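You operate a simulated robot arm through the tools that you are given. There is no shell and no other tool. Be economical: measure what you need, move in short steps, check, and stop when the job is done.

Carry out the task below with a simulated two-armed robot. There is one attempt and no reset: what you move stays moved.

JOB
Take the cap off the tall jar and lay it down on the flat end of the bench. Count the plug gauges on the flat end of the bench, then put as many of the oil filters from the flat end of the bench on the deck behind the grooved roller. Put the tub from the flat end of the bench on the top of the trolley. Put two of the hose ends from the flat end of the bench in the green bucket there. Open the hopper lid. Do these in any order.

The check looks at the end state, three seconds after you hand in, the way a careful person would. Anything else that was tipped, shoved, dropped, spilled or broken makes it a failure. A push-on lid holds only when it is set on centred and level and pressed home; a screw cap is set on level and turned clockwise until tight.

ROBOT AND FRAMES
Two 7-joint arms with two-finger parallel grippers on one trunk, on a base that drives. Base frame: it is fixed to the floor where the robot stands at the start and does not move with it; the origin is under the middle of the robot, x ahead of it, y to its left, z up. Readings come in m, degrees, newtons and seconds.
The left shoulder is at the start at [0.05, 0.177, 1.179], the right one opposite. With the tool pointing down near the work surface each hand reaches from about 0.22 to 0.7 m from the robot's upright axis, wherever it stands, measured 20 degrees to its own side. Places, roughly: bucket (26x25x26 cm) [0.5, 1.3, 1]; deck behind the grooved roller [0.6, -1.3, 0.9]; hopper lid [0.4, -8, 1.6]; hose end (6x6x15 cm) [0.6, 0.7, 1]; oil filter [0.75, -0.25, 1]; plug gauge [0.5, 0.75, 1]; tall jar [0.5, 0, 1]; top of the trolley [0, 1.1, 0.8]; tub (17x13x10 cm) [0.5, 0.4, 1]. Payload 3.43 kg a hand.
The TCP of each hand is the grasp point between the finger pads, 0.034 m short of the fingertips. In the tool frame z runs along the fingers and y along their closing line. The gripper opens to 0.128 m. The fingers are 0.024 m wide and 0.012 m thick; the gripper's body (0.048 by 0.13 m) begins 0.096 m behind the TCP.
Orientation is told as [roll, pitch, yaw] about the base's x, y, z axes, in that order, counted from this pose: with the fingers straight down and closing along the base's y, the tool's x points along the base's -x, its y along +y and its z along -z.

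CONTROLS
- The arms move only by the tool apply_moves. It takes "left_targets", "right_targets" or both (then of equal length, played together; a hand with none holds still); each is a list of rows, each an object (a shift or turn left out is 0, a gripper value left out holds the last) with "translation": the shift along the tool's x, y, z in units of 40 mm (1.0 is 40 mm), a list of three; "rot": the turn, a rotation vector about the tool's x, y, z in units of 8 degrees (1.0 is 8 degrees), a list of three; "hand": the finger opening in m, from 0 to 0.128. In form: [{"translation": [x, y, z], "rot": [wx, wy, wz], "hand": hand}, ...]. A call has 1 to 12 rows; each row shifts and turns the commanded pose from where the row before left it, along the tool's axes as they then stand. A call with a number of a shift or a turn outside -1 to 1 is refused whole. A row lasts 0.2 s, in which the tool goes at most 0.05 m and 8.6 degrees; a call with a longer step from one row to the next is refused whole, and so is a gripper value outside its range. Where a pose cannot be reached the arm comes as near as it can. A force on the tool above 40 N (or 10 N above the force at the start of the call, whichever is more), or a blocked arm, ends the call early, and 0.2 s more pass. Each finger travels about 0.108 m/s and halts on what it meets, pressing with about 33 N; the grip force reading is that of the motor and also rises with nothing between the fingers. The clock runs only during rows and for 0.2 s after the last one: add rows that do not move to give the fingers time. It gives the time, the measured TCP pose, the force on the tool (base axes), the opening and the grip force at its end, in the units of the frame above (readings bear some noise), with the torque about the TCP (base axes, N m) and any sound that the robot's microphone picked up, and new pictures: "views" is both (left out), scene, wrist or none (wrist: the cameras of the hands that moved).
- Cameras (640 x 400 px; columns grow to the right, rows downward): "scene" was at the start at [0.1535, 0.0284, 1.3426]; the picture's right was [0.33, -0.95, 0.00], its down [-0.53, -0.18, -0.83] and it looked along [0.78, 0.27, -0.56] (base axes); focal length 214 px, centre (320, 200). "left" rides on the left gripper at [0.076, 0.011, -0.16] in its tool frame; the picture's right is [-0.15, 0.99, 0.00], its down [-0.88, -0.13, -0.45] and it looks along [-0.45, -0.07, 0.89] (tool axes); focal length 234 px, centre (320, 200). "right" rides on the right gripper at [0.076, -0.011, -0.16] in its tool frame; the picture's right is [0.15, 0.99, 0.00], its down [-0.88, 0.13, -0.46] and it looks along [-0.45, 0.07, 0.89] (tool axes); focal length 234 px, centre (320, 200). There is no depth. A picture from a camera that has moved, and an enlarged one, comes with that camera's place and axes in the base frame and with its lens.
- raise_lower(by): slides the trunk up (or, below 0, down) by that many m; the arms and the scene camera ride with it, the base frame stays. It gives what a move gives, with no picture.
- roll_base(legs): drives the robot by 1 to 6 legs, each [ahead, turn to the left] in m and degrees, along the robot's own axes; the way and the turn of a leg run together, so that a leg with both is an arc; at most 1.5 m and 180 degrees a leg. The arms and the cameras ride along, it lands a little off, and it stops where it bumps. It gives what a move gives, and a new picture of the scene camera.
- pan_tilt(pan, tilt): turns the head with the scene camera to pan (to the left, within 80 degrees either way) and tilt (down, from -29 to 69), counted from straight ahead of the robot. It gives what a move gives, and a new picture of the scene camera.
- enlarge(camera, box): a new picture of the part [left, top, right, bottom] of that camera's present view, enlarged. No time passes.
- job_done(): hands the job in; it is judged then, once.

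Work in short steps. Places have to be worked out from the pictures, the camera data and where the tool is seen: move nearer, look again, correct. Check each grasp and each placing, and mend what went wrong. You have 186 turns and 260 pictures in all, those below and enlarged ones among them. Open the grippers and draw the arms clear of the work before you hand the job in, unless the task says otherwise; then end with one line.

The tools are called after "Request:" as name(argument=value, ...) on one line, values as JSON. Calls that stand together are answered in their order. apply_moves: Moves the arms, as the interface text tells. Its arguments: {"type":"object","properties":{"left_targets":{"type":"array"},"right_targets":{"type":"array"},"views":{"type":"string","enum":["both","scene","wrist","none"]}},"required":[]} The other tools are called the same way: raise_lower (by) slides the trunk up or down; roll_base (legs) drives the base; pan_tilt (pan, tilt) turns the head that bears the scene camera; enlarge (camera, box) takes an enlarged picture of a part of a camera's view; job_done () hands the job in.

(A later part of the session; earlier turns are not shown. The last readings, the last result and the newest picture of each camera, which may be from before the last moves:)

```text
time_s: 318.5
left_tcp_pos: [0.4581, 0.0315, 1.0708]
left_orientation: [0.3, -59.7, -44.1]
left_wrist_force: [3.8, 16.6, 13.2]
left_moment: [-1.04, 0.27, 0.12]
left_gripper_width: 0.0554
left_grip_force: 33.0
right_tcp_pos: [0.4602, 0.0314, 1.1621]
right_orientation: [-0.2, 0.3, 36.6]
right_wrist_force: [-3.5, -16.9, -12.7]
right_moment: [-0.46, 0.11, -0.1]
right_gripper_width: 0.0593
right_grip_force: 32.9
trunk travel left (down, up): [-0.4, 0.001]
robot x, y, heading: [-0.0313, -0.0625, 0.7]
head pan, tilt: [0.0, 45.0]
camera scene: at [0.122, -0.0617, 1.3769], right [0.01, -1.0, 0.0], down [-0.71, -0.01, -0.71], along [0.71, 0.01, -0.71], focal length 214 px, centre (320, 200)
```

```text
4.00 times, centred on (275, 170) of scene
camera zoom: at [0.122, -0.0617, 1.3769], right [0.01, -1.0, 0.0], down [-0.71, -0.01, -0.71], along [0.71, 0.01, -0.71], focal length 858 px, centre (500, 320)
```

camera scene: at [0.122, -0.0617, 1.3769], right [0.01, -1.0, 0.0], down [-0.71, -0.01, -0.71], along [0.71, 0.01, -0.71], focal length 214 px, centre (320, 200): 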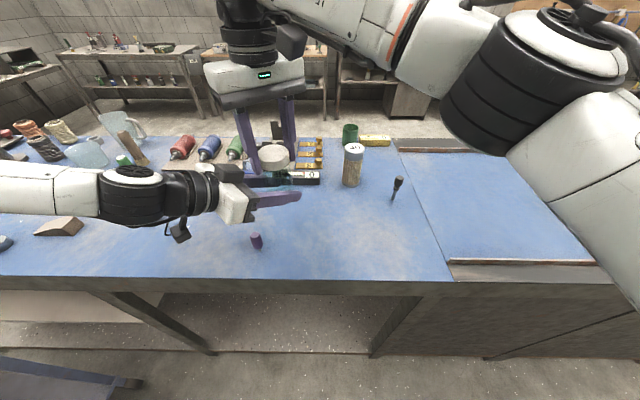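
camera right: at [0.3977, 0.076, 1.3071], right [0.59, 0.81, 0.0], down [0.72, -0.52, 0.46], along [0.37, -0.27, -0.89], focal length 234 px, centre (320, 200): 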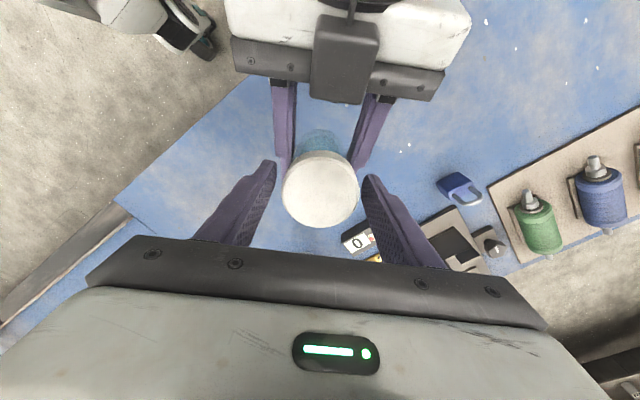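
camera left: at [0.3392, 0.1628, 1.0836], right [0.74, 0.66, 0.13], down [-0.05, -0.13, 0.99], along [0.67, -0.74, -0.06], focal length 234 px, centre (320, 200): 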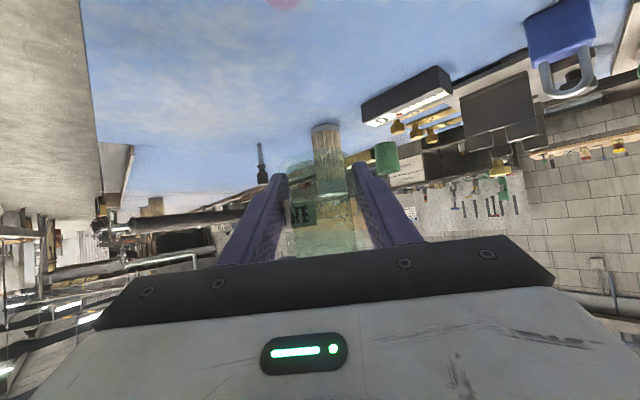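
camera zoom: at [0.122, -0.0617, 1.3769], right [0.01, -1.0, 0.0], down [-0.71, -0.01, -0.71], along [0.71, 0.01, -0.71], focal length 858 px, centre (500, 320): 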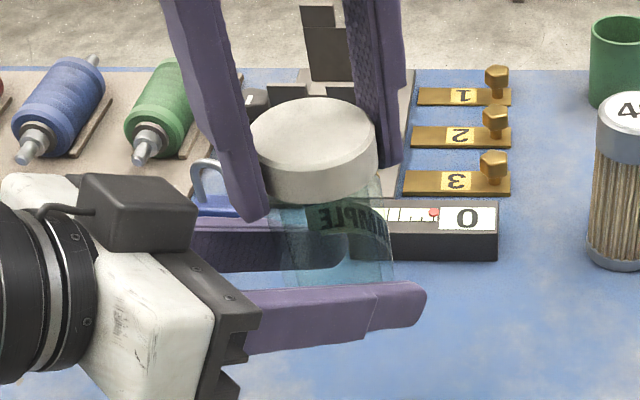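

The jar is partly slipping in the left grip, aggravated by a ~2 mm eccentric grip on the cap. Release, rotate back, and re-centre using the wrist view.

Request:
apply_moves(right_targets=[{"translation": [0, 0, 0.05], "hand": 0.072}, {"rot": [0, 0, 1]}, {"rot": [0, 0, 1]}, {"rot": [0, 0, 1]}, {"rot": [0, 0, 1]}, {"rot": [0, 0, 1]}, {"rot": [0, 0, 1]}, {"rot": [0, 0, 1]}, {"rot": [0, 0, 1]}, {"rot": [0, 0, 1]}, {"rot": [0, 0, 1]}, {}], views="wrist")

Request:
enlarge(camera="right", box=[240, 120, 400, 260])

Request:
enlarge(camera="left", box=[220, 140, 440, 270])

```text
time_s: 321.1
left_tcp_pos: [0.4586, 0.0321, 1.0702]
left_orientation: [0.0, -59.5, -43.9]
left_wrist_force: [0.0, 0.4, -0.5]
left_moment: [0.01, 0.03, 0.01]
left_gripper_width: 0.0554
left_grip_force: 32.8
right_tcp_pos: [0.4594, 0.033, 1.1621]
right_orientation: [-0.1, -0.1, -43.5]
right_wrist_force: [0.6, -0.1, 0.4]
right_moment: [-0.02, 0.0, 0.02]
right_gripper_width: 0.0718
right_grip_force: 0.1
trunk travel left (down, up): [-0.4, 0.001]
robot x, y, heading: [-0.0294, -0.063, 0.7]
head pan, tilt: [0.0, 45.0]
camera right: at [0.3972, 0.0759, 1.3214], right [0.57, 0.82, 0.0], down [0.73, -0.51, 0.46], along [0.37, -0.26, -0.89], focal length 234 px, centre (320, 200)
```

right: 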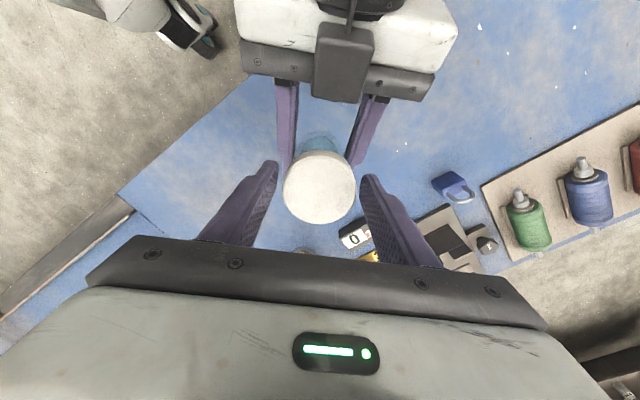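

```text
2.86 times, centred on (320, 190) of right
camera zoom: at [0.3972, 0.0759, 1.3214], right [0.57, 0.82, 0.0], down [0.73, -0.51, 0.46], along [0.37, -0.26, -0.89], focal length 669 px, centre (320, 229)
```

zoom: 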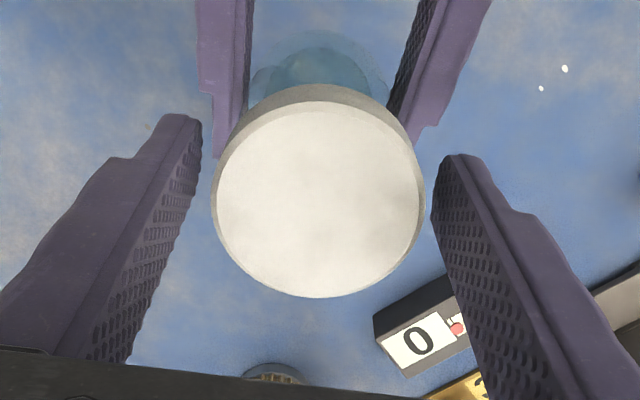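

```text
2.91 times, centred on (330, 205) of left
camera zoom: at [0.3392, 0.1629, 1.0835], right [0.74, 0.66, 0.13], down [-0.05, -0.13, 0.99], along [0.67, -0.74, -0.06], focal length 681 px, centre (291, 186)
```

zoom: 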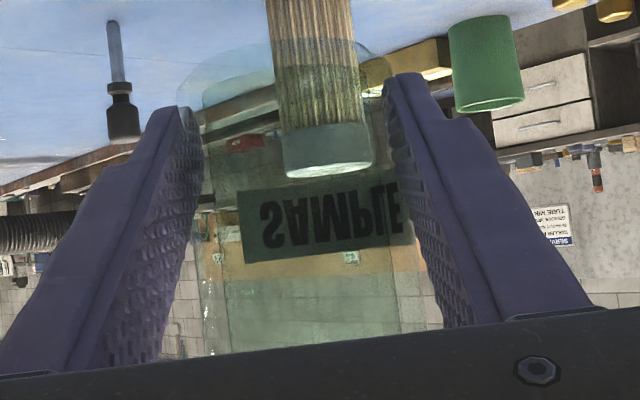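

Cap axis appears ~3 mm off toward the tool's −x. I shift, lower 8 mm to grip the full cap height, and turn again with little rise.

Request:
apply_moves(right_targets=[{"translation": [-0.075, 0, 0.2]}, {"hand": 0.0}, {}, {"rot": [0, 0, -1], "translation": [0, 0, -0.003]}, {"rot": [0, 0, -1], "translation": [0, 0, -0.003]}, {"rot": [0, 0, -1], "translation": [0, 0, -0.003]}, {"rot": [0, 0, -1], "translation": [0, 0, -0.003]}, {}], views="none")

Request:
apply_moves(right_targets=[{"rot": [0, 0, -1], "translation": [0, 0, -0.003]}, {"rot": [0, 0, -1], "translation": [0, 0, -0.003]}, {"rot": [0, 0, -1], "translation": [0, 0, -0.003]}, {"rot": [0, 0, -1], "translation": [0, 0, -0.003]}, {}], views="none")

Request:
enlarge(camera="left", box=[220, 140, 440, 270])

```text
time_s: 322.9
left_tcp_pos: [0.4583, 0.0314, 1.0702]
left_orientation: [-0.1, -59.5, -43.9]
left_wrist_force: [-0.9, -1.4, -0.3]
left_moment: [0.18, -0.06, 0.03]
left_gripper_width: 0.0555
left_grip_force: 32.2
right_tcp_pos: [0.4623, 0.03, 1.1556]
right_orientation: [0.0, -0.1, -11.1]
right_wrist_force: [1.0, 1.0, 0.0]
right_moment: [0.0, -0.01, -0.05]
right_gripper_width: 0.0592
right_grip_force: 33.1
trunk travel left (down, up): [-0.4, 0.001]
robot x, y, heading: [-0.0255, -0.0613, 0.6]
head pan, tilt: [0.0, 45.0]
```

```text
time_s: 324.1
left_tcp_pos: [0.4587, 0.0318, 1.0692]
left_orientation: [0.0, -59.5, -43.9]
left_wrist_force: [0.0, -1.8, 1.4]
left_moment: [0.16, 0.02, 0.11]
left_gripper_width: 0.0558
left_grip_force: 33.3
right_tcp_pos: [0.4612, 0.0297, 1.154]
right_orientation: [-0.1, -0.1, 20.9]
right_wrist_force: [-0.3, 0.8, -2.6]
right_moment: [-0.02, -0.02, -0.09]
right_gripper_width: 0.0592
right_grip_force: 32.8
trunk travel left (down, up): [-0.4, 0.001]
robot x, y, heading: [-0.0303, -0.0622, 0.7]
head pan, tilt: [0.0, 45.0]
```

```text
2.91 times, centred on (330, 205) of left
camera zoom: at [0.3393, 0.1629, 1.0837], right [0.74, 0.66, 0.13], down [-0.05, -0.13, 0.99], along [0.67, -0.74, -0.06], focal length 681 px, centre (291, 186)
```

zoom: 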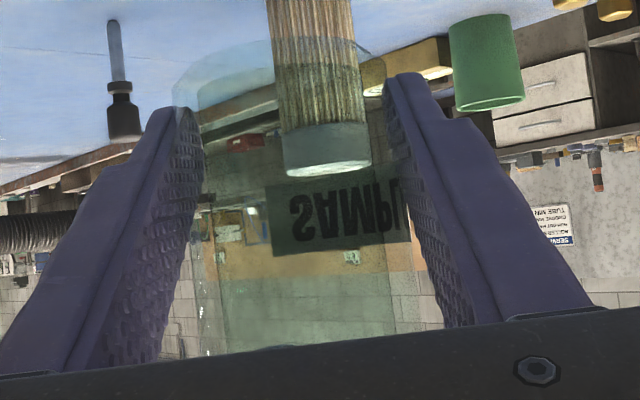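

Centred now: low side force and the cap turns mostly relative to the jar. Continue.

Request:
apply_moves(right_targets=[{"rot": [0, 0, -1], "translation": [0, 0, 0]}, {"rot": [0, 0, -1], "hand": 0.0}, {"hand": 0.072}, {"rot": [0, 0, 1]}, {"rot": [0, 0, 1]}, {"rot": [0, 0, 1]}, {"rot": [0, 0, 1]}, {"rot": [0, 0, 1]}, {"rot": [0, 0, 1]}, {"rot": [0, 0, 1]}, {"rot": [0, 0, 1]}, {"rot": [0, 0, 1]}], views="none")

Request:
apply_moves(right_targets=[{"rot": [0, 0, 1]}, {"hand": 0.0}, {}, {"rot": [0, 0, -1], "translation": [0, 0, -0.003]}, {"rot": [0, 0, -1], "translation": [0, 0, -0.003]}, {"rot": [0, 0, -1], "translation": [0, 0, -0.003]}, {"rot": [0, 0, -1], "translation": [0, 0, -0.003]}, {"rot": [0, 0, -1], "translation": [0, 0, -0.003]}, {"rot": [0, 0, -1], "translation": [0, 0, -0.003]}, {"rot": [0, 0, -1], "translation": [0, 0, -0.003]}, {"rot": [0, 0, -1], "translation": [0, 0, -0.003]}, {}], views="none")

Request:
enlarge(camera="left", box=[220, 140, 440, 270])

```text
time_s: 326.7
left_tcp_pos: [0.458, 0.0313, 1.0693]
left_orientation: [-0.1, -59.5, -43.9]
left_wrist_force: [0.5, 0.4, -1.2]
left_moment: [-0.01, 0.02, 0.02]
left_gripper_width: 0.0559
left_grip_force: 32.8
right_tcp_pos: [0.4625, 0.0291, 1.1551]
right_orientation: [0.1, -0.1, -35.5]
right_wrist_force: [0.0, -0.2, 0.8]
right_moment: [-0.02, 0.01, -0.06]
right_gripper_width: 0.0717
right_grip_force: 0.1
trunk travel left (down, up): [-0.4, 0.001]
robot x, y, heading: [-0.0297, -0.0619, 0.8]
head pan, tilt: [0.0, 45.0]
```

```text
time_s: 329.3
left_tcp_pos: [0.459, 0.0345, 1.0692]
left_orientation: [0.2, -59.4, -43.8]
left_wrist_force: [7.6, 17.1, -0.6]
left_moment: [-0.93, 0.36, 0.72]
left_gripper_width: 0.056
left_grip_force: 32.7
right_tcp_pos: [0.4617, 0.0291, 1.1545]
right_orientation: [-0.2, 0.3, 20.7]
right_wrist_force: [-7.9, -17.0, 0.7]
right_moment: [-0.58, 0.29, -0.65]
right_gripper_width: 0.0587
right_grip_force: 33.2
trunk travel left (down, up): [-0.4, 0.001]
robot x, y, heading: [-0.0282, -0.0606, 1.0]
head pan, tilt: [0.0, 45.0]
```

```text
2.91 times, centred on (330, 205) of left
camera zoom: at [0.34, 0.1638, 1.0835], right [0.73, 0.67, 0.13], down [-0.05, -0.13, 0.99], along [0.68, -0.73, -0.06], focal length 681 px, centre (291, 186)
```

zoom: 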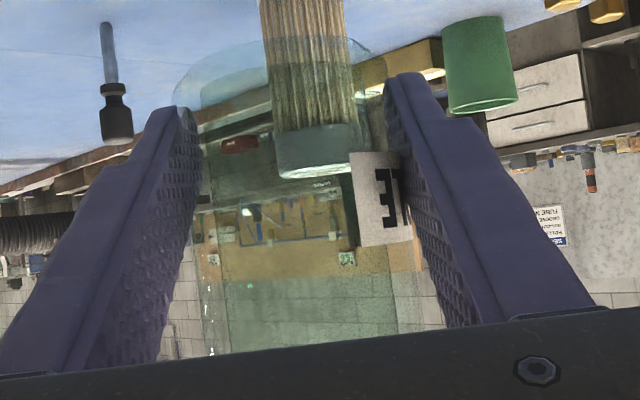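

Torque rose to 0.65 Nm this time — maybe the thread has run out. Re-grip without twist and test a straight pull.

Request:
apply_moves(right_targets=[{"hand": 0.072}, {}, {"rot": [0, 0, 1]}, {"rot": [0, 0, 1]}, {"rot": [0, 0, 1]}, {"hand": 0.0}, {}, {}, {"translation": [0, 0, -0.08]}, {"translation": [0, 0, -0.08]}, {}], views="none")

```text
time_s: 331.7
left_tcp_pos: [0.4595, 0.0307, 1.0712]
left_orientation: [0.3, -59.8, -44.3]
left_wrist_force: [-5.9, 5.0, 22.9]
left_moment: [-0.35, 0.2, 0.0]
left_gripper_width: 0.0565
left_grip_force: 32.9
right_tcp_pos: [0.4617, 0.0293, 1.1619]
right_orientation: [-0.3, -0.1, -3.3]
right_wrist_force: [6.0, -6.0, -23.9]
right_moment: [-0.24, -0.72, -0.03]
right_gripper_width: 0.0589
right_grip_force: 32.3
trunk travel left (down, up): [-0.4, 0.001]
robot x, y, heading: [-0.0307, -0.0653, 0.7]
head pan, tilt: [0.0, 45.0]
```

Request:
apply_moves(right_targets=[{"translation": [0, 0, 0.15]}, {"hand": 0.072}, {}, {"rot": [0, 0, 1]}, {"rot": [0, 0, 1]}, {"rot": [0, 0, 1]}, {"rot": [0, 0, 1]}, {"rot": [0, 0, 1]}, {}], views="wrist")

Request:
enlarge(camera="scene", box=[240, 135, 310, 195])

Request:
enlarge(camera="right", box=[250, 130, 390, 250])

```text
time_s: 333.7
left_tcp_pos: [0.4598, 0.0317, 1.0692]
left_orientation: [-0.1, -59.5, -43.9]
left_wrist_force: [0.7, -0.7, -0.3]
left_moment: [-0.03, -0.01, 0.0]
left_gripper_width: 0.0558
left_grip_force: 33.3
right_tcp_pos: [0.4611, 0.0297, 1.1563]
right_orientation: [0.0, -0.1, -43.5]
right_wrist_force: [0.7, 0.5, -0.3]
right_moment: [-0.02, -0.03, 0.02]
right_gripper_width: 0.0719
right_grip_force: 0.1
trunk travel left (down, up): [-0.4, 0.001]
robot x, y, heading: [-0.0303, -0.0654, 0.8]
head pan, tilt: [0.0, 45.0]
camera right: at [0.3995, 0.0738, 1.3151], right [0.57, 0.82, 0.0], down [0.73, -0.51, 0.46], along [0.37, -0.26, -0.89], focal length 234 px, centre (320, 200)
```

right: 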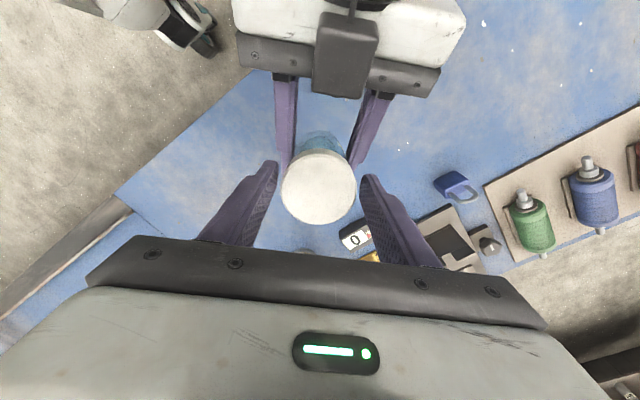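

```text
6.67 times, centred on (275, 165) of scene
camera zoom: at [0.1219, -0.0617, 1.3769], right [0.01, -1.0, 0.0], down [-0.71, -0.01, -0.71], along [0.71, 0.01, -0.71], focal length 1430 px, centre (620, 433)
```

zoom: 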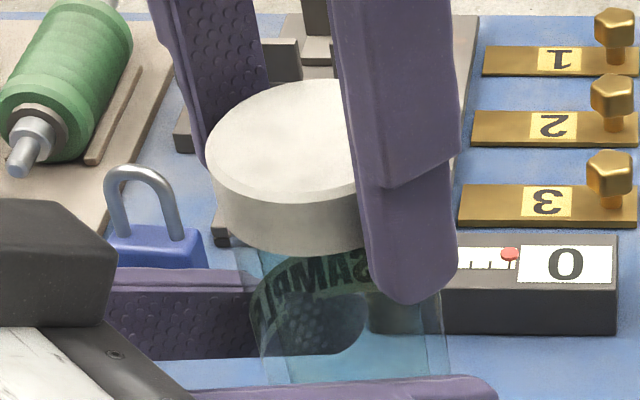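

```text
3.33 times, centred on (320, 190) of right
camera zoom: at [0.3995, 0.0738, 1.3151], right [0.57, 0.82, 0.0], down [0.73, -0.51, 0.46], along [0.37, -0.26, -0.89], focal length 781 px, centre (320, 233)
```

zoom: 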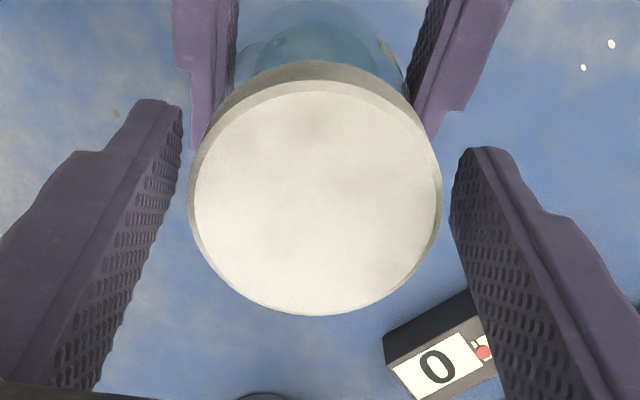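

The neck is now visible below the cap: it has risen noticeably. Re-centre slightly and keep unscrewing.

Request:
apply_moves(right_targets=[{"translation": [-0.045, -0.02, 0.05]}, {"hand": 0.0}, {}, {"rot": [0, 0, -1], "translation": [0, 0, -0.005]}, {"rot": [0, 0, -1], "translation": [0, 0, -0.005]}, {"rot": [0, 0, -1], "translation": [0, 0, -0.005]}, {"rot": [0, 0, -1], "translation": [0, 0, -0.005]}, {"rot": [0, 0, -1], "translation": [0, 0, -0.005]}, {"rot": [0, 0, -1], "translation": [0, 0, -0.005]}, {"rot": [0, 0, -1], "translation": [0, 0, -0.005]}, {}], views="none")

Request:
enlarge(camera="scene", box=[240, 135, 310, 195])

```text
time_s: 336.1
left_tcp_pos: [0.4578, 0.0322, 1.0693]
left_orientation: [0.1, -59.5, -44.1]
left_wrist_force: [-0.7, -17.4, 2.5]
left_moment: [1.2, -0.31, 0.49]
left_gripper_width: 0.0562
left_grip_force: 33.0
right_tcp_pos: [0.4626, 0.0301, 1.1548]
right_orientation: [0.3, -0.2, 12.9]
right_wrist_force: [1.4, 17.2, -3.5]
right_moment: [0.26, 0.22, -0.52]
right_gripper_width: 0.0592
right_grip_force: 33.6
trunk travel left (down, up): [-0.4, 0.001]
robot x, y, heading: [-0.0316, -0.0665, 1.0]
head pan, tilt: [0.0, 45.0]
```

```text
6.67 times, centred on (275, 165) of scene
camera zoom: at [0.1219, -0.0616, 1.3769], right [0.01, -1.0, 0.0], down [-0.71, -0.01, -0.71], along [0.71, 0.01, -0.71], focal length 1430 px, centre (620, 433)
```

zoom: 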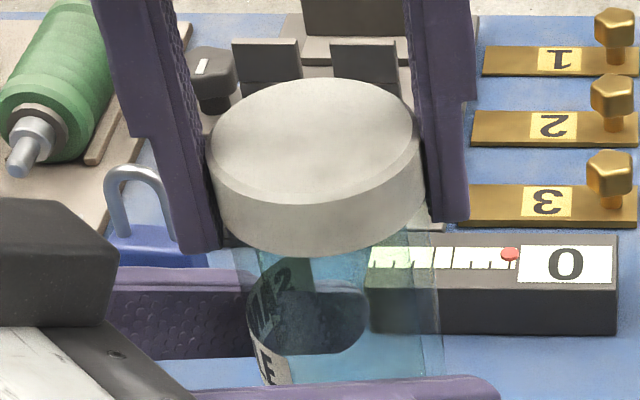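

The side load (17 N) makes the thread bind. I'll null the side force mid-bite by shifting the right hand with the force, then turn on.

Request:
apply_moves(right_targets=[{"translation": [-0.02, 0.068, 0]}, {}, {"rot": [0, 0, -0.8], "translation": [0, 0, -0.004]}, {"rot": [0, 0, -0.8], "translation": [0, 0, -0.004]}, {"rot": [0, 0, -0.8], "translation": [0, 0, -0.004]}, {}], views="none")

```text
time_s: 337.5
left_tcp_pos: [0.4594, 0.0328, 1.0686]
left_orientation: [-0.1, -59.4, -43.7]
left_wrist_force: [-4.2, 0.4, 5.1]
left_moment: [0.17, -0.31, 0.23]
left_gripper_width: 0.0563
left_grip_force: 33.3
right_tcp_pos: [0.4634, 0.0297, 1.1565]
right_orientation: [-0.2, 0.0, 31.9]
right_wrist_force: [3.1, 0.1, -5.6]
right_moment: [-0.24, -0.04, -0.28]
right_gripper_width: 0.0592
right_grip_force: 33.1
trunk travel left (down, up): [-0.4, 0.001]
robot x, y, heading: [-0.0272, -0.0625, 0.9]
head pan, tilt: [0.0, 45.0]
```

Request:
apply_moves(right_targets=[{"hand": 0.072}, {"rot": [0, 0, 1]}, {"rot": [0, 0, 1]}, {"rot": [0, 0, 1]}, {"rot": [0, 0, 1]}, {"rot": [0, 0, 1]}, {"rot": [0, 0, 1]}, {"rot": [0, 0, 1]}, {"rot": [0, 0, 1]}, {"rot": [0, 0, 1]}, {"hand": 0.0}, {}], views="none")

Request:
apply_moves(right_targets=[{"rot": [0, 0, -1], "translation": [0, 0, -0.004]}, {"rot": [0, 0, -1], "translation": [0, 0, -0.004]}, {"rot": [0, 0, -1], "translation": [0, 0, -0.004]}, {}], views="none")

```text
time_s: 340.1
left_tcp_pos: [0.4596, 0.0334, 1.0697]
left_orientation: [0.1, -59.5, -43.7]
left_wrist_force: [6.2, 12.8, -0.7]
left_moment: [-0.36, 0.08, 0.12]
left_gripper_width: 0.056
left_grip_force: 32.7
right_tcp_pos: [0.4626, 0.0284, 1.1567]
right_orientation: [-0.1, -0.1, -40.3]
right_wrist_force: [-7.0, -12.8, -0.1]
right_moment: [-0.71, 0.5, -0.03]
right_gripper_width: 0.0598
right_grip_force: 32.9
trunk travel left (down, up): [-0.4, 0.001]
robot x, y, heading: [-0.0293, -0.0605, 0.8]
head pan, tilt: [0.0, 45.0]
```

```text
time_s: 341.1
left_tcp_pos: [0.4604, 0.0342, 1.0714]
left_orientation: [0.4, -59.7, -43.9]
left_wrist_force: [7.7, 17.2, 9.1]
left_moment: [-1.03, 0.26, 0.59]
left_gripper_width: 0.0565
left_grip_force: 32.7
right_tcp_pos: [0.4629, 0.0299, 1.157]
right_orientation: [-0.4, -0.1, -16.2]
right_wrist_force: [-7.9, -15.9, -9.6]
right_moment: [-0.49, 0.4, -0.46]
right_gripper_width: 0.0587
right_grip_force: 33.1
trunk travel left (down, up): [-0.4, 0.001]
robot x, y, heading: [-0.0326, -0.061, 0.8]
head pan, tilt: [0.0, 45.0]
```

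Request:
apply_moves(right_targets=[{"translation": [0.012, -0.068, 0.03]}, {}, {"rot": [0, 0, -0.7]}, {"rot": [0, 0, -0.7]}, {"rot": [0, 0, -0.7]}, {}], views="none")

Request:
enlarge(camera="left", box=[220, 140, 440, 270])

```text
time_s: 342.5
left_tcp_pos: [0.4591, 0.0328, 1.0685]
left_orientation: [-0.1, -59.3, -43.6]
left_wrist_force: [4.4, 10.6, 5.9]
left_moment: [-0.73, 0.25, 0.82]
left_gripper_width: 0.0567
left_grip_force: 33.3
right_tcp_pos: [0.4615, 0.0268, 1.1555]
right_orientation: [-0.1, -0.1, 0.7]
right_wrist_force: [-4.5, -11.0, -6.7]
right_moment: [-0.21, 0.09, -0.76]
right_gripper_width: 0.059
right_grip_force: 33.5
trunk travel left (down, up): [-0.4, 0.001]
robot x, y, heading: [-0.0307, -0.0643, 0.8]
head pan, tilt: [0.0, 45.0]
```

```text
2.91 times, centred on (330, 205) of left
camera zoom: at [0.3392, 0.1631, 1.0835], right [0.74, 0.66, 0.12], down [-0.05, -0.13, 0.99], along [0.67, -0.74, -0.06], focal length 681 px, centre (291, 186)
```

zoom: 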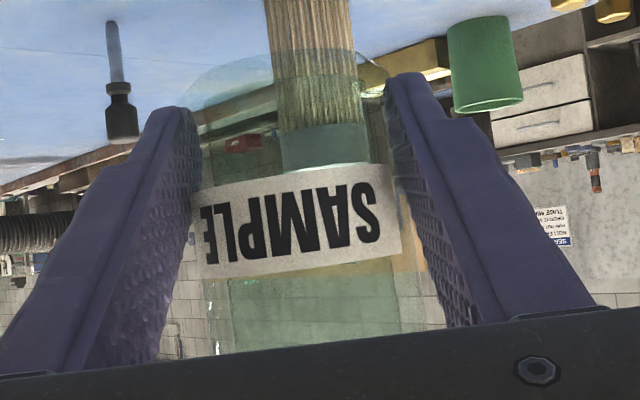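

The jar just follows now with 0.76 Nm. Re-grip torque-free and try a firmer straight pull.

Request:
apply_moves(right_targets=[{"hand": 0.072}, {}, {"translation": [0, -0.04, 0.1]}, {"hand": 0.0}, {}, {}], views="none")

Request:
apply_moves(right_targets=[{"translation": [0, 0, -0.1]}, {"translation": [0, 0, -0.1]}, {"translation": [0, 0, -0.08]}, {}], views="none")

```text
time_s: 343.9
left_tcp_pos: [0.46, 0.0327, 1.068]
left_orientation: [-0.2, -59.4, -44.0]
left_wrist_force: [0.5, -2.0, -2.2]
left_moment: [0.15, 0.13, -0.04]
left_gripper_width: 0.0565
left_grip_force: 33.3
right_tcp_pos: [0.4609, 0.0256, 1.1521]
right_orientation: [0.0, 0.0, 0.6]
right_wrist_force: [0.7, 1.5, 1.8]
right_moment: [-0.03, -0.19, 0.03]
right_gripper_width: 0.0591
right_grip_force: 32.4
trunk travel left (down, up): [-0.4, 0.001]
robot x, y, heading: [-0.0289, -0.0692, 1.0]
head pan, tilt: [0.0, 45.0]
```

```text
time_s: 344.9
left_tcp_pos: [0.4602, 0.0315, 1.0719]
left_orientation: [0.5, -59.9, -44.4]
left_wrist_force: [-2.4, 3.5, 25.8]
left_moment: [-0.29, -0.31, 0.0]
left_gripper_width: 0.0566
left_grip_force: 33.1
right_tcp_pos: [0.4611, 0.0264, 1.1603]
right_orientation: [-0.2, 0.0, 0.6]
right_wrist_force: [3.1, -4.3, -28.1]
right_moment: [-0.18, 0.08, -0.01]
right_gripper_width: 0.059
right_grip_force: 33.0
trunk travel left (down, up): [-0.4, 0.001]
robot x, y, heading: [-0.0308, -0.066, 0.8]
head pan, tilt: [0.0, 45.0]
```

Request:
enlarge(camera="scene", box=[240, 135, 310, 195])

Request:
enlarge(camera="left", box=[220, 140, 440, 270])

```text
6.67 times, centred on (275, 165) of scene
camera zoom: at [0.122, -0.0617, 1.3769], right [0.01, -1.0, 0.0], down [-0.71, -0.01, -0.71], along [0.71, 0.01, -0.71], focal length 1430 px, centre (620, 433)
```

zoom: 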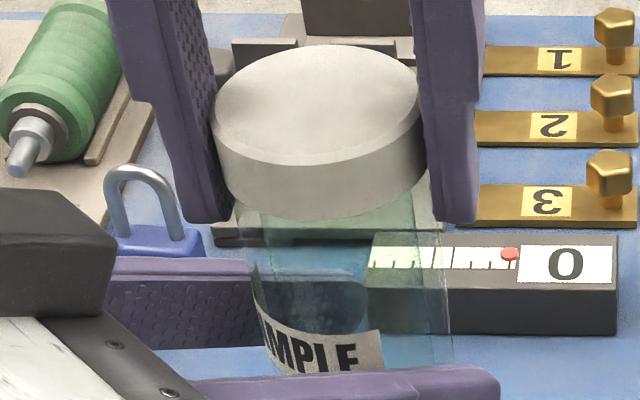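

```text
2.91 times, centred on (330, 205) of left
camera zoom: at [0.3406, 0.1625, 1.0856], right [0.74, 0.66, 0.13], down [-0.06, -0.13, 0.99], along [0.67, -0.74, -0.06], focal length 681 px, centre (291, 186)
```

zoom: 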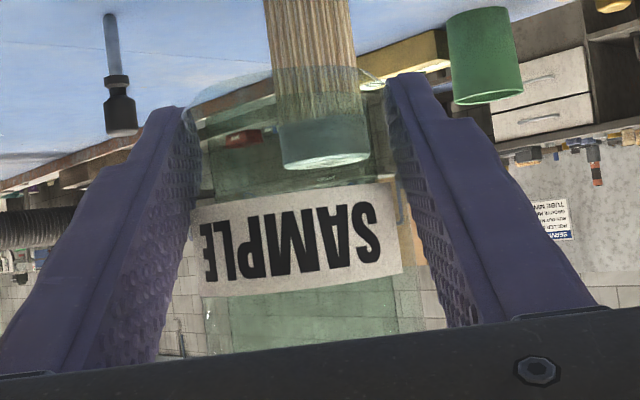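

The jar slid up slightly in the left grip, while the cap sits ~6–8 mm higher on the jar than before, so it is partly unscrewed. I relieve the pull and test small twists.

Request:
apply_moves(right_targets=[{"translation": [0, 0, 0.13]}, {}], views="none")

Request:
apply_moves(right_targets=[{"rot": [0, 0, -0.5]}, {"rot": [0, 0, -0.5]}, {}], views="none")

Request:
apply_moves(right_targets=[{"rot": [0, 0, -0.5]}, {"rot": [0, 0, -0.5]}, {}], views="none")

```text
time_s: 345.5
left_tcp_pos: [0.4589, 0.0337, 1.0687]
left_orientation: [0.0, -59.3, -43.7]
left_wrist_force: [4.9, 2.8, 11.5]
left_moment: [-0.14, -0.34, 0.04]
left_gripper_width: 0.0563
left_grip_force: 33.3
right_tcp_pos: [0.4601, 0.0279, 1.158]
right_orientation: [0.0, 0.0, 0.7]
right_wrist_force: [-4.5, -2.6, -11.8]
right_moment: [-0.12, 0.75, 0.03]
right_gripper_width: 0.059
right_grip_force: 32.7
trunk travel left (down, up): [-0.4, 0.001]
robot x, y, heading: [-0.0302, -0.0601, 0.9]
head pan, tilt: [0.0, 45.0]
```

```text
time_s: 346.3
left_tcp_pos: [0.459, 0.0327, 1.0686]
left_orientation: [-0.3, -59.2, -43.4]
left_wrist_force: [3.5, 8.3, 5.8]
left_moment: [-0.65, 0.21, 0.8]
left_gripper_width: 0.0562
left_grip_force: 33.2
right_tcp_pos: [0.4616, 0.0254, 1.1579]
right_orientation: [0.0, -0.1, 8.5]
right_wrist_force: [-3.5, -9.3, -5.5]
right_moment: [-0.16, 0.06, -0.78]
right_gripper_width: 0.0588
right_grip_force: 32.5
trunk travel left (down, up): [-0.4, 0.001]
robot x, y, heading: [-0.0277, -0.0613, 0.9]
head pan, tilt: [0.0, 45.0]
```

```text
time_s: 347.1
left_tcp_pos: [0.459, 0.0326, 1.0689]
left_orientation: [-0.3, -59.4, -43.6]
left_wrist_force: [3.7, 12.6, -1.9]
left_moment: [-0.71, 0.38, 0.63]
left_gripper_width: 0.0567
left_grip_force: 33.0
right_tcp_pos: [0.4618, 0.0262, 1.1563]
right_orientation: [-0.2, 0.0, 16.7]
right_wrist_force: [-4.6, -13.6, 1.2]
right_moment: [-0.38, 0.05, -0.56]
right_gripper_width: 0.0591
right_grip_force: 33.1
trunk travel left (down, up): [-0.4, 0.001]
robot x, y, heading: [-0.0303, -0.0597, 0.7]
head pan, tilt: [0.0, 45.0]
```

Upward push appears with the turning, so it does unscrew when not under tension. I null the side force and continue.

Request:
apply_moves(right_targets=[{"translation": [0.033, -0.048, 0]}, {}, {"rot": [0, 0, -0.8]}, {"rot": [0, 0, -0.8]}, {"rot": [0, 0, -0.8]}, {}], views="none")

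Request:
enlarge(camera="scene", box=[240, 135, 310, 195])

```text
time_s: 348.5
left_tcp_pos: [0.4583, 0.0309, 1.0698]
left_orientation: [0.0, -59.5, -44.1]
left_wrist_force: [0.8, 2.3, -1.1]
left_moment: [0.23, -0.11, 0.65]
left_gripper_width: 0.0565
left_grip_force: 33.0
right_tcp_pos: [0.4606, 0.025, 1.1569]
right_orientation: [0.1, 0.0, 36.0]
right_wrist_force: [-0.3, -2.4, 0.4]
right_moment: [-0.38, 0.19, -0.69]
right_gripper_width: 0.059
right_grip_force: 33.0
trunk travel left (down, up): [-0.4, 0.001]
robot x, y, heading: [-0.0304, -0.0619, 0.7]
head pan, tilt: [0.0, 45.0]
```

```text
6.67 times, centred on (275, 165) of scene
camera zoom: at [0.1219, -0.0616, 1.3769], right [0.01, -1.0, 0.0], down [-0.71, -0.01, -0.71], along [0.71, 0.01, -0.71], focal length 1430 px, centre (620, 433)
```

zoom: 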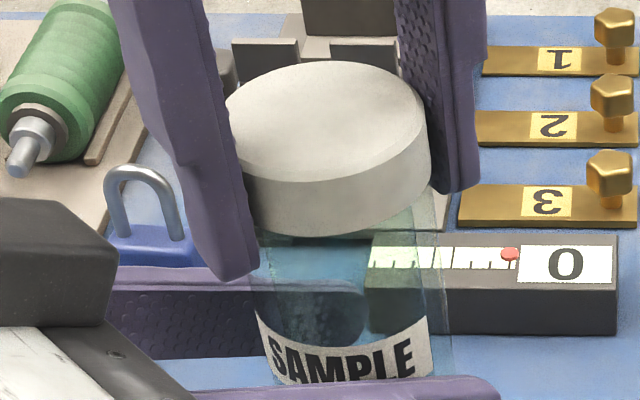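

Aha: since I lowered the grip, the right fingertips reach below the cap and clamp the jar too. Release, raise 11 mm, rotate back and grip only the cap.

Request:
apply_moves(right_targets=[{"hand": 0.072}, {"translation": [0, 0, -0.28]}, {"rot": [0, 0, 1]}, {"rot": [0, 0, 1]}, {"rot": [0, 0, 1]}, {"rot": [0, 0, 1]}, {"rot": [0, 0, 1]}, {"rot": [0, 0, 1]}, {"rot": [0, 0, 1]}, {"rot": [0, 0, 1]}, {"rot": [0, 0, 1]}, {}], views="wrist")

Request:
enlarge(camera="scene", box=[240, 135, 310, 195])

```text
time_s: 351.1
left_tcp_pos: [0.457, 0.0319, 1.0685]
left_orientation: [-0.1, -59.5, -44.0]
left_wrist_force: [0.2, -0.5, -0.9]
left_moment: [0.03, -0.04, 0.03]
left_gripper_width: 0.0565
left_grip_force: 33.3
right_tcp_pos: [0.4618, 0.0244, 1.1683]
right_orientation: [-0.1, 0.0, -36.3]
right_wrist_force: [-0.1, 0.0, -0.1]
right_moment: [-0.01, -0.04, -0.01]
right_gripper_width: 0.0718
right_grip_force: 0.1
trunk travel left (down, up): [-0.4, 0.001]
robot x, y, heading: [-0.0306, -0.0624, 0.7]
head pan, tilt: [0.0, 45.0]
camera right: at [0.3942, 0.0595, 1.328], right [0.47, 0.88, 0.0], down [0.79, -0.42, 0.46], along [0.4, -0.21, -0.89], focal length 234 px, centre (320, 200)
```

right: 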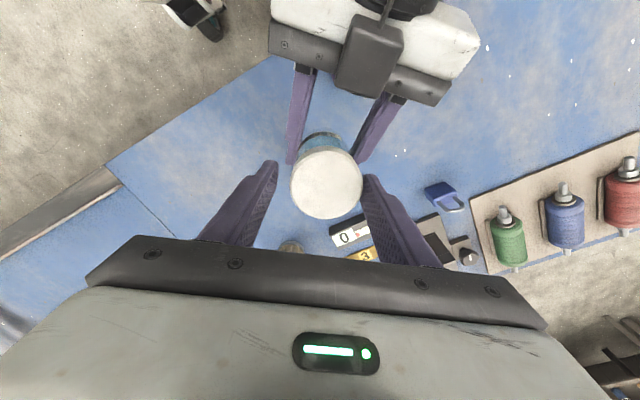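

```text
6.67 times, centred on (275, 165) of scene
camera zoom: at [0.1219, -0.0616, 1.3769], right [0.01, -1.0, 0.0], down [-0.71, -0.01, -0.71], along [0.71, 0.01, -0.71], focal length 1430 px, centre (620, 433)
```

zoom: 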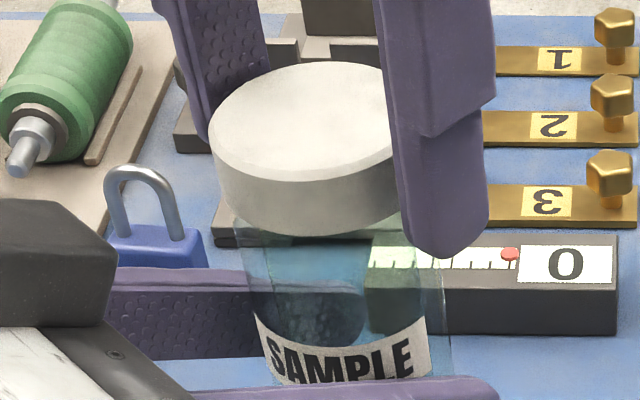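

Now the tips stay above the cap's lower edge. Centre (5 mm in y), grip and turn.

Request:
apply_moves(right_targets=[{"translation": [-0.03, 0.12, 0]}, {"hand": 0.0}, {}, {"rot": [0, 0, -1], "translation": [0, 0, -0.004]}, {"rot": [0, 0, -1], "translation": [0, 0, -0.004]}, {"rot": [0, 0, -1], "translation": [0, 0, -0.004]}, {"rot": [0, 0, -1], "translation": [0, 0, -0.004]}, {}], views="none")

Request:
enlarge(camera="scene", box=[240, 135, 310, 195])

```text
time_s: 352.9
left_tcp_pos: [0.459, 0.0318, 1.0708]
left_orientation: [0.0, -59.4, -43.8]
left_wrist_force: [4.4, -1.0, 5.4]
left_moment: [-0.31, 0.2, 0.74]
left_gripper_width: 0.0566
left_grip_force: 32.9
right_tcp_pos: [0.4655, 0.0278, 1.1697]
right_orientation: [0.0, -0.1, -4.1]
right_wrist_force: [-4.9, 0.3, -4.3]
right_moment: [0.35, 0.23, -0.72]
right_gripper_width: 0.0592
right_grip_force: 33.2
trunk travel left (down, up): [-0.4, 0.001]
robot x, y, heading: [-0.0298, -0.0616, 0.7]
head pan, tilt: [0.0, 45.0]
```

```text
6.67 times, centred on (275, 165) of scene
camera zoom: at [0.122, -0.0616, 1.3769], right [0.01, -1.0, 0.0], down [-0.71, -0.01, -0.71], along [0.71, 0.01, -0.71], focal length 1430 px, centre (620, 433)
```

zoom: 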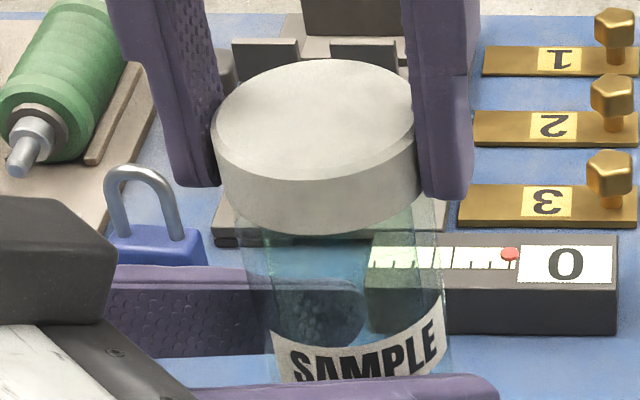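

Torque 0.7 again – the thread may simply be at its end, and my later pull tests were spoiled by clamping the jar. Re-grip the cap only and pull now.

Request:
apply_moves(right_targets=[{"hand": 0.072}, {}, {"hand": 0.0}, {}, {}, {"translation": [0, 0, -0.1]}, {"translation": [0, 0, -0.1]}, {}], views="none")

Request:
enlarge(camera="scene", box=[240, 135, 310, 195])

```text
time_s: 354.7
left_tcp_pos: [0.4589, 0.0319, 1.0733]
left_orientation: [0.5, -59.9, -44.3]
left_wrist_force: [-6.9, 3.3, 27.2]
left_moment: [-0.56, -0.2, 0.1]
left_gripper_width: 0.0565
left_grip_force: 33.5
right_tcp_pos: [0.466, 0.0269, 1.1742]
right_orientation: [-0.2, 0.0, -4.3]
right_wrist_force: [6.9, -4.1, -28.1]
right_moment: [0.11, -0.73, -0.13]
right_gripper_width: 0.0591
right_grip_force: 32.9
trunk travel left (down, up): [-0.4, 0.001]
robot x, y, heading: [-0.0276, -0.0645, 1.0]
head pan, tilt: [0.0, 45.0]
```

```text
6.67 times, centred on (275, 165) of scene
camera zoom: at [0.122, -0.0616, 1.3769], right [0.01, -1.0, 0.0], down [-0.71, -0.01, -0.71], along [0.71, 0.01, -0.71], focal length 1430 px, centre (620, 433)
```

zoom: 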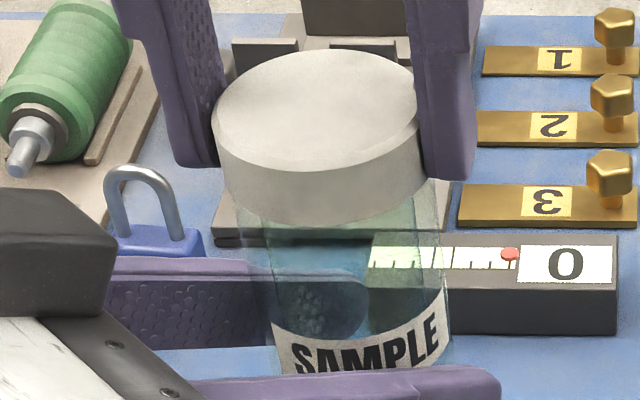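

Still held at 28 N. Diagnose: relieve the pull and turn clockwise a little to see whether it is a stop or a jam.

Request:
apply_moves(right_targets=[{"translation": [0, 0, 0.15]}, {"rot": [0, 0, 0.7]}, {"rot": [0, 0, 0.7]}, {"rot": [0, 0, 0.7]}, {}], views="none")

Request:
apply_moves(right_targets=[{"rot": [0, 0, 0.9]}, {"rot": [0, 0, 0.9]}, {"rot": [0, 0, 0.9]}, {}], views="scene")

Request:
enlarge(camera="scene", box=[240, 135, 310, 195])

```text
time_s: 355.9
left_tcp_pos: [0.4587, 0.0326, 1.0686]
left_orientation: [-0.1, -59.4, -43.8]
left_wrist_force: [4.0, -0.6, 8.3]
left_moment: [0.09, 0.22, -0.01]
left_gripper_width: 0.0561
left_grip_force: 32.9
right_tcp_pos: [0.4632, 0.0291, 1.1715]
right_orientation: [0.0, 0.0, -20.9]
right_wrist_force: [-4.8, 0.1, -9.9]
right_moment: [-0.09, 0.17, 0.03]
right_gripper_width: 0.0589
right_grip_force: 33.1
trunk travel left (down, up): [-0.4, 0.001]
robot x, y, heading: [-0.0263, -0.0695, 1.1]
head pan, tilt: [0.0, 45.0]
```

```text
time_s: 356.9
left_tcp_pos: [0.4592, 0.0318, 1.069]
left_orientation: [-0.2, -59.4, -43.7]
left_wrist_force: [5.4, -1.1, -0.5]
left_moment: [0.16, 0.24, 0.05]
left_gripper_width: 0.0564
left_grip_force: 32.6
right_tcp_pos: [0.4661, 0.0285, 1.1717]
right_orientation: [0.1, -0.1, -42.7]
right_wrist_force: [-4.4, 1.9, 0.6]
right_moment: [0.05, 0.36, -0.07]
right_gripper_width: 0.0588
right_grip_force: 32.6
trunk travel left (down, up): [-0.4, 0.001]
robot x, y, heading: [-0.0295, -0.0625, 0.8]
head pan, tilt: [0.0, 45.0]
camera scene: at [0.1219, -0.0616, 1.3769], right [0.01, -1.0, 0.0], down [-0.71, -0.01, -0.71], along [0.71, 0.01, -0.71], focal length 214 px, centre (320, 200)
```

scene: 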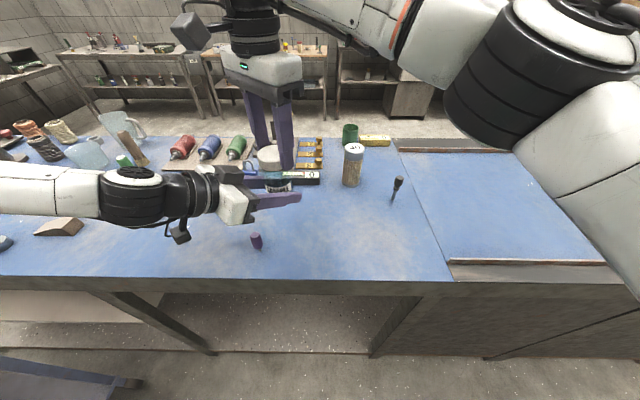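

```text
6.67 times, centred on (275, 165) of scene
camera zoom: at [0.1219, -0.0616, 1.3769], right [0.01, -1.0, 0.0], down [-0.71, -0.01, -0.71], along [0.71, 0.01, -0.71], focal length 1430 px, centre (620, 433)
```

zoom: 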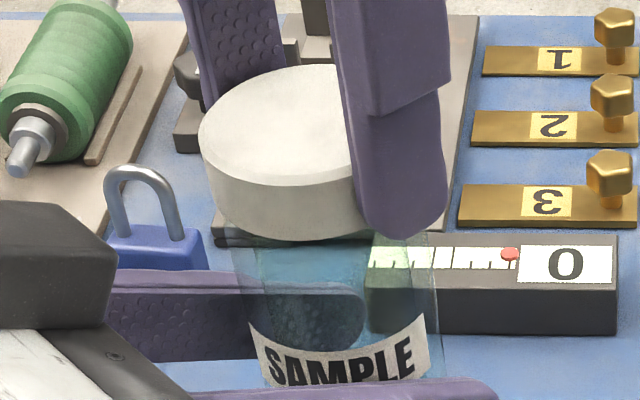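

Clockwise is free, counter-clockwise is stiff; geometry shows the cap is only ~2 cm tall and my tips still extend ~3 mm below it. Raise 8 mm so that only the cap is touched, re-grip and turn CCW.

Request:
apply_moves(right_targets=[{"hand": 0.072}, {"translation": [0, 0, -0.2]}, {}, {"hand": 0.0}, {}, {}, {"rot": [0, 0, -0.9]}, {"rot": [0, 0, -0.9]}, {"rot": [0, 0, -0.9]}, {}], views="none")

Request:
apply_moves(right_targets=[{"rot": [0, 0, -0.9]}, {"rot": [0, 0, -0.9]}, {"rot": [0, 0, -0.9]}, {}], views="none")

Request:
enlarge(camera="scene", box=[240, 135, 310, 195])

```text
time_s: 359.1
left_tcp_pos: [0.4571, 0.0313, 1.0696]
left_orientation: [0.1, -59.6, -44.1]
left_wrist_force: [2.0, -2.4, -0.1]
left_moment: [-0.18, 0.07, -0.09]
left_gripper_width: 0.0564
left_grip_force: 33.3
right_tcp_pos: [0.4644, 0.0288, 1.1797]
right_orientation: [0.1, 0.0, -20.6]
right_wrist_force: [-2.0, 3.2, -1.6]
right_moment: [0.44, 0.16, 0.04]
right_gripper_width: 0.0589
right_grip_force: 33.2
trunk travel left (down, up): [-0.4, 0.001]
robot x, y, heading: [-0.0322, -0.0605, 0.9]
head pan, tilt: [0.0, 45.0]
```

```text
time_s: 360.1
left_tcp_pos: [0.4577, 0.0311, 1.0685]
left_orientation: [0.0, -59.4, -44.1]
left_wrist_force: [2.5, -8.6, -1.2]
left_moment: [0.65, 0.17, 0.18]
left_gripper_width: 0.0565
left_grip_force: 33.3
right_tcp_pos: [0.465, 0.0275, 1.18]
right_orientation: [0.0, -0.1, 0.8]
right_wrist_force: [-3.2, 9.9, 1.0]
right_moment: [0.31, 0.14, -0.22]
right_gripper_width: 0.059
right_grip_force: 33.4
trunk travel left (down, up): [-0.4, 0.001]
robot x, y, heading: [-0.0286, -0.0664, 1.1]
head pan, tilt: [0.0, 45.0]
```

```text
6.67 times, centred on (275, 165) of scene
camera zoom: at [0.122, -0.0617, 1.3769], right [0.01, -1.0, 0.0], down [-0.71, -0.01, -0.71], along [0.71, 0.01, -0.71], focal length 1430 px, centre (620, 433)
```

zoom: 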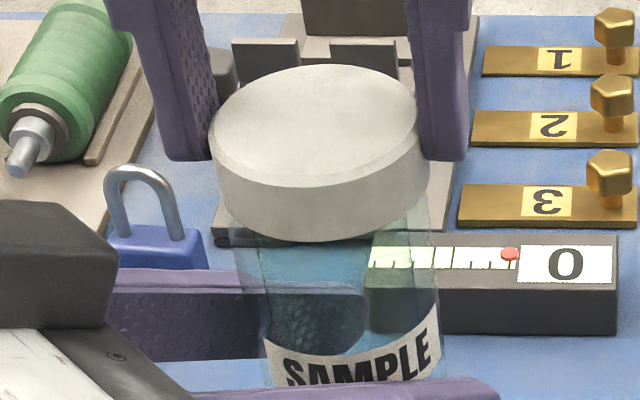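

Now it turns with low torque again. Null the side force and carry on.

Request:
apply_moves(right_targets=[{"translation": [0.012, 0.045, -0.02]}, {"rot": [0, 0, -0.95], "translation": [0, 0, -0.004]}, {"rot": [0, 0, -0.95], "translation": [0, 0, -0.004]}, {"rot": [0, 0, -0.95], "translation": [0, 0, -0.004]}, {"rot": [0, 0, -0.95], "translation": [0, 0, -0.004]}, {}], views="none")

Request:
apply_moves(right_targets=[{"hand": 0.072}, {}, {"rot": [0, 0, 1]}, {"rot": [0, 0, 1]}, {"rot": [0, 0, 1]}, {"rot": [0, 0, 1]}, {"rot": [0, 0, 1]}, {"rot": [0, 0, 1]}, {"rot": [0, 0, 1]}, {"rot": [0, 0, 1]}, {"rot": [0, 0, 1]}, {"rot": [0, 0, 1]}], views="wrist")

```text
time_s: 361.5
left_tcp_pos: [0.4575, 0.0306, 1.0688]
left_orientation: [-0.1, -59.5, -44.0]
left_wrist_force: [-2.6, -10.5, -1.7]
left_moment: [0.79, -0.22, -0.01]
left_gripper_width: 0.0567
left_grip_force: 33.5
right_tcp_pos: [0.4644, 0.0289, 1.1809]
right_orientation: [0.0, -0.2, 31.2]
right_wrist_force: [2.5, 11.2, 0.9]
right_moment: [0.38, -0.08, -0.09]
right_gripper_width: 0.0588
right_grip_force: 33.3
trunk travel left (down, up): [-0.4, 0.001]
robot x, y, heading: [-0.0283, -0.0645, 1.0]
head pan, tilt: [0.0, 45.0]
```

```text
time_s: 364.1
left_tcp_pos: [0.4578, 0.0327, 1.0693]
left_orientation: [0.0, -59.5, -43.8]
left_wrist_force: [0.0, -0.2, -1.3]
left_moment: [-0.01, 0.0, -0.01]
left_gripper_width: 0.0567
left_grip_force: 33.5
right_tcp_pos: [0.4639, 0.0302, 1.1813]
right_orientation: [0.1, 0.0, -49.1]
right_wrist_force: [0.6, 0.3, 1.2]
right_moment: [-0.01, 0.02, 0.0]
right_gripper_width: 0.0719
right_grip_force: 0.0
trunk travel left (down, up): [-0.4, 0.001]
robot x, y, heading: [-0.0298, -0.0603, 0.6]
head pan, tilt: [0.0, 45.0]
camera right: at [0.4062, 0.0792, 1.34], right [0.65, 0.76, 0.0], down [0.67, -0.58, 0.46], along [0.35, -0.3, -0.89], focal length 234 px, centre (320, 200)
```

right: 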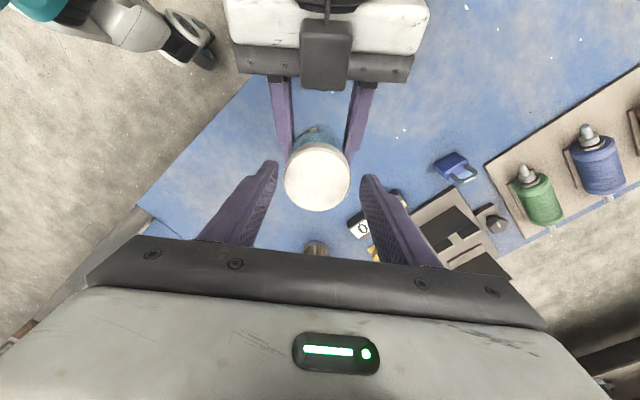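

The stiffness was an artefact of clamping; it turns freely again. Continue: centre a little, lower 4 mm for contact, and take another bite.

Request:
apply_moves(right_targets=[{"translation": [0.05, -0.04, 0.1]}, {"hand": 0.0}, {}, {"rot": [0, 0, -1], "translation": [0, 0, -0.002]}, {"rot": [0, 0, -1], "translation": [0, 0, -0.002]}, {"rot": [0, 0, -1], "translation": [0, 0, -0.002]}, {"rot": [0, 0, -1], "translation": [0, 0, -0.002]}, {"rot": [0, 0, -1], "translation": [0, 0, -0.002]}, {}], views="none")

Request:
apply_moves(right_targets=[{"rot": [0, 0, -1], "translation": [0, 0, -0.002]}, {"rot": [0, 0, -1], "translation": [0, 0, -0.002]}, {"rot": [0, 0, -1], "translation": [0, 0, -0.002]}, {"rot": [0, 0, -1], "translation": [0, 0, -0.002]}, {"rot": [0, 0, -0.9], "translation": [0, 0, -0.002]}, {}], views="none")

Request:
enlarge(camera="scene", box=[240, 135, 310, 195])

```text
time_s: 366.1
left_tcp_pos: [0.4586, 0.0323, 1.0682]
left_orientation: [-0.1, -59.5, -43.9]
left_wrist_force: [2.5, 9.7, -1.9]
left_moment: [-0.77, 0.21, 0.01]
left_gripper_width: 0.0562
left_grip_force: 33.0
right_tcp_pos: [0.4629, 0.0285, 1.1766]
right_orientation: [-0.2, 0.0, -8.9]
right_wrist_force: [-1.9, -10.3, 1.6]
right_moment: [-0.28, 0.08, 0.06]
right_gripper_width: 0.0587
right_grip_force: 33.0
trunk travel left (down, up): [-0.4, 0.001]
robot x, y, heading: [-0.0285, -0.0638, 0.8]
head pan, tilt: [0.0, 45.0]
```

```text
time_s: 367.5
left_tcp_pos: [0.4571, 0.0323, 1.0695]
left_orientation: [0.1, -59.5, -43.9]
left_wrist_force: [7.4, 6.8, -1.6]
left_moment: [-0.64, 0.39, 0.0]
left_gripper_width: 0.0561
left_grip_force: 33.7
right_tcp_pos: [0.4591, 0.0308, 1.1784]
right_orientation: [0.0, 0.0, 30.5]
right_wrist_force: [-6.5, -6.5, 1.6]
right_moment: [-0.09, 0.32, 0.03]
right_gripper_width: 0.0584
right_grip_force: 32.6
trunk travel left (down, up): [-0.4, 0.001]
robot x, y, heading: [-0.0296, -0.0653, 0.9]
head pan, tilt: [0.0, 45.0]
```

```text
6.67 times, centred on (275, 165) of scene
camera zoom: at [0.1219, -0.0616, 1.3769], right [0.01, -1.0, 0.0], down [-0.71, -0.01, -0.71], along [0.71, 0.01, -0.71], focal length 1430 px, centre (620, 433)
```

zoom: 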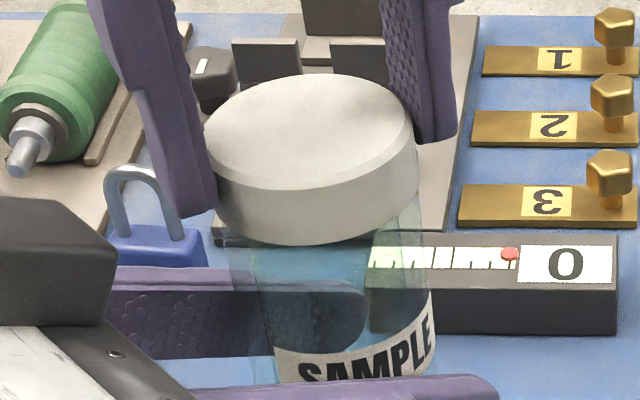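

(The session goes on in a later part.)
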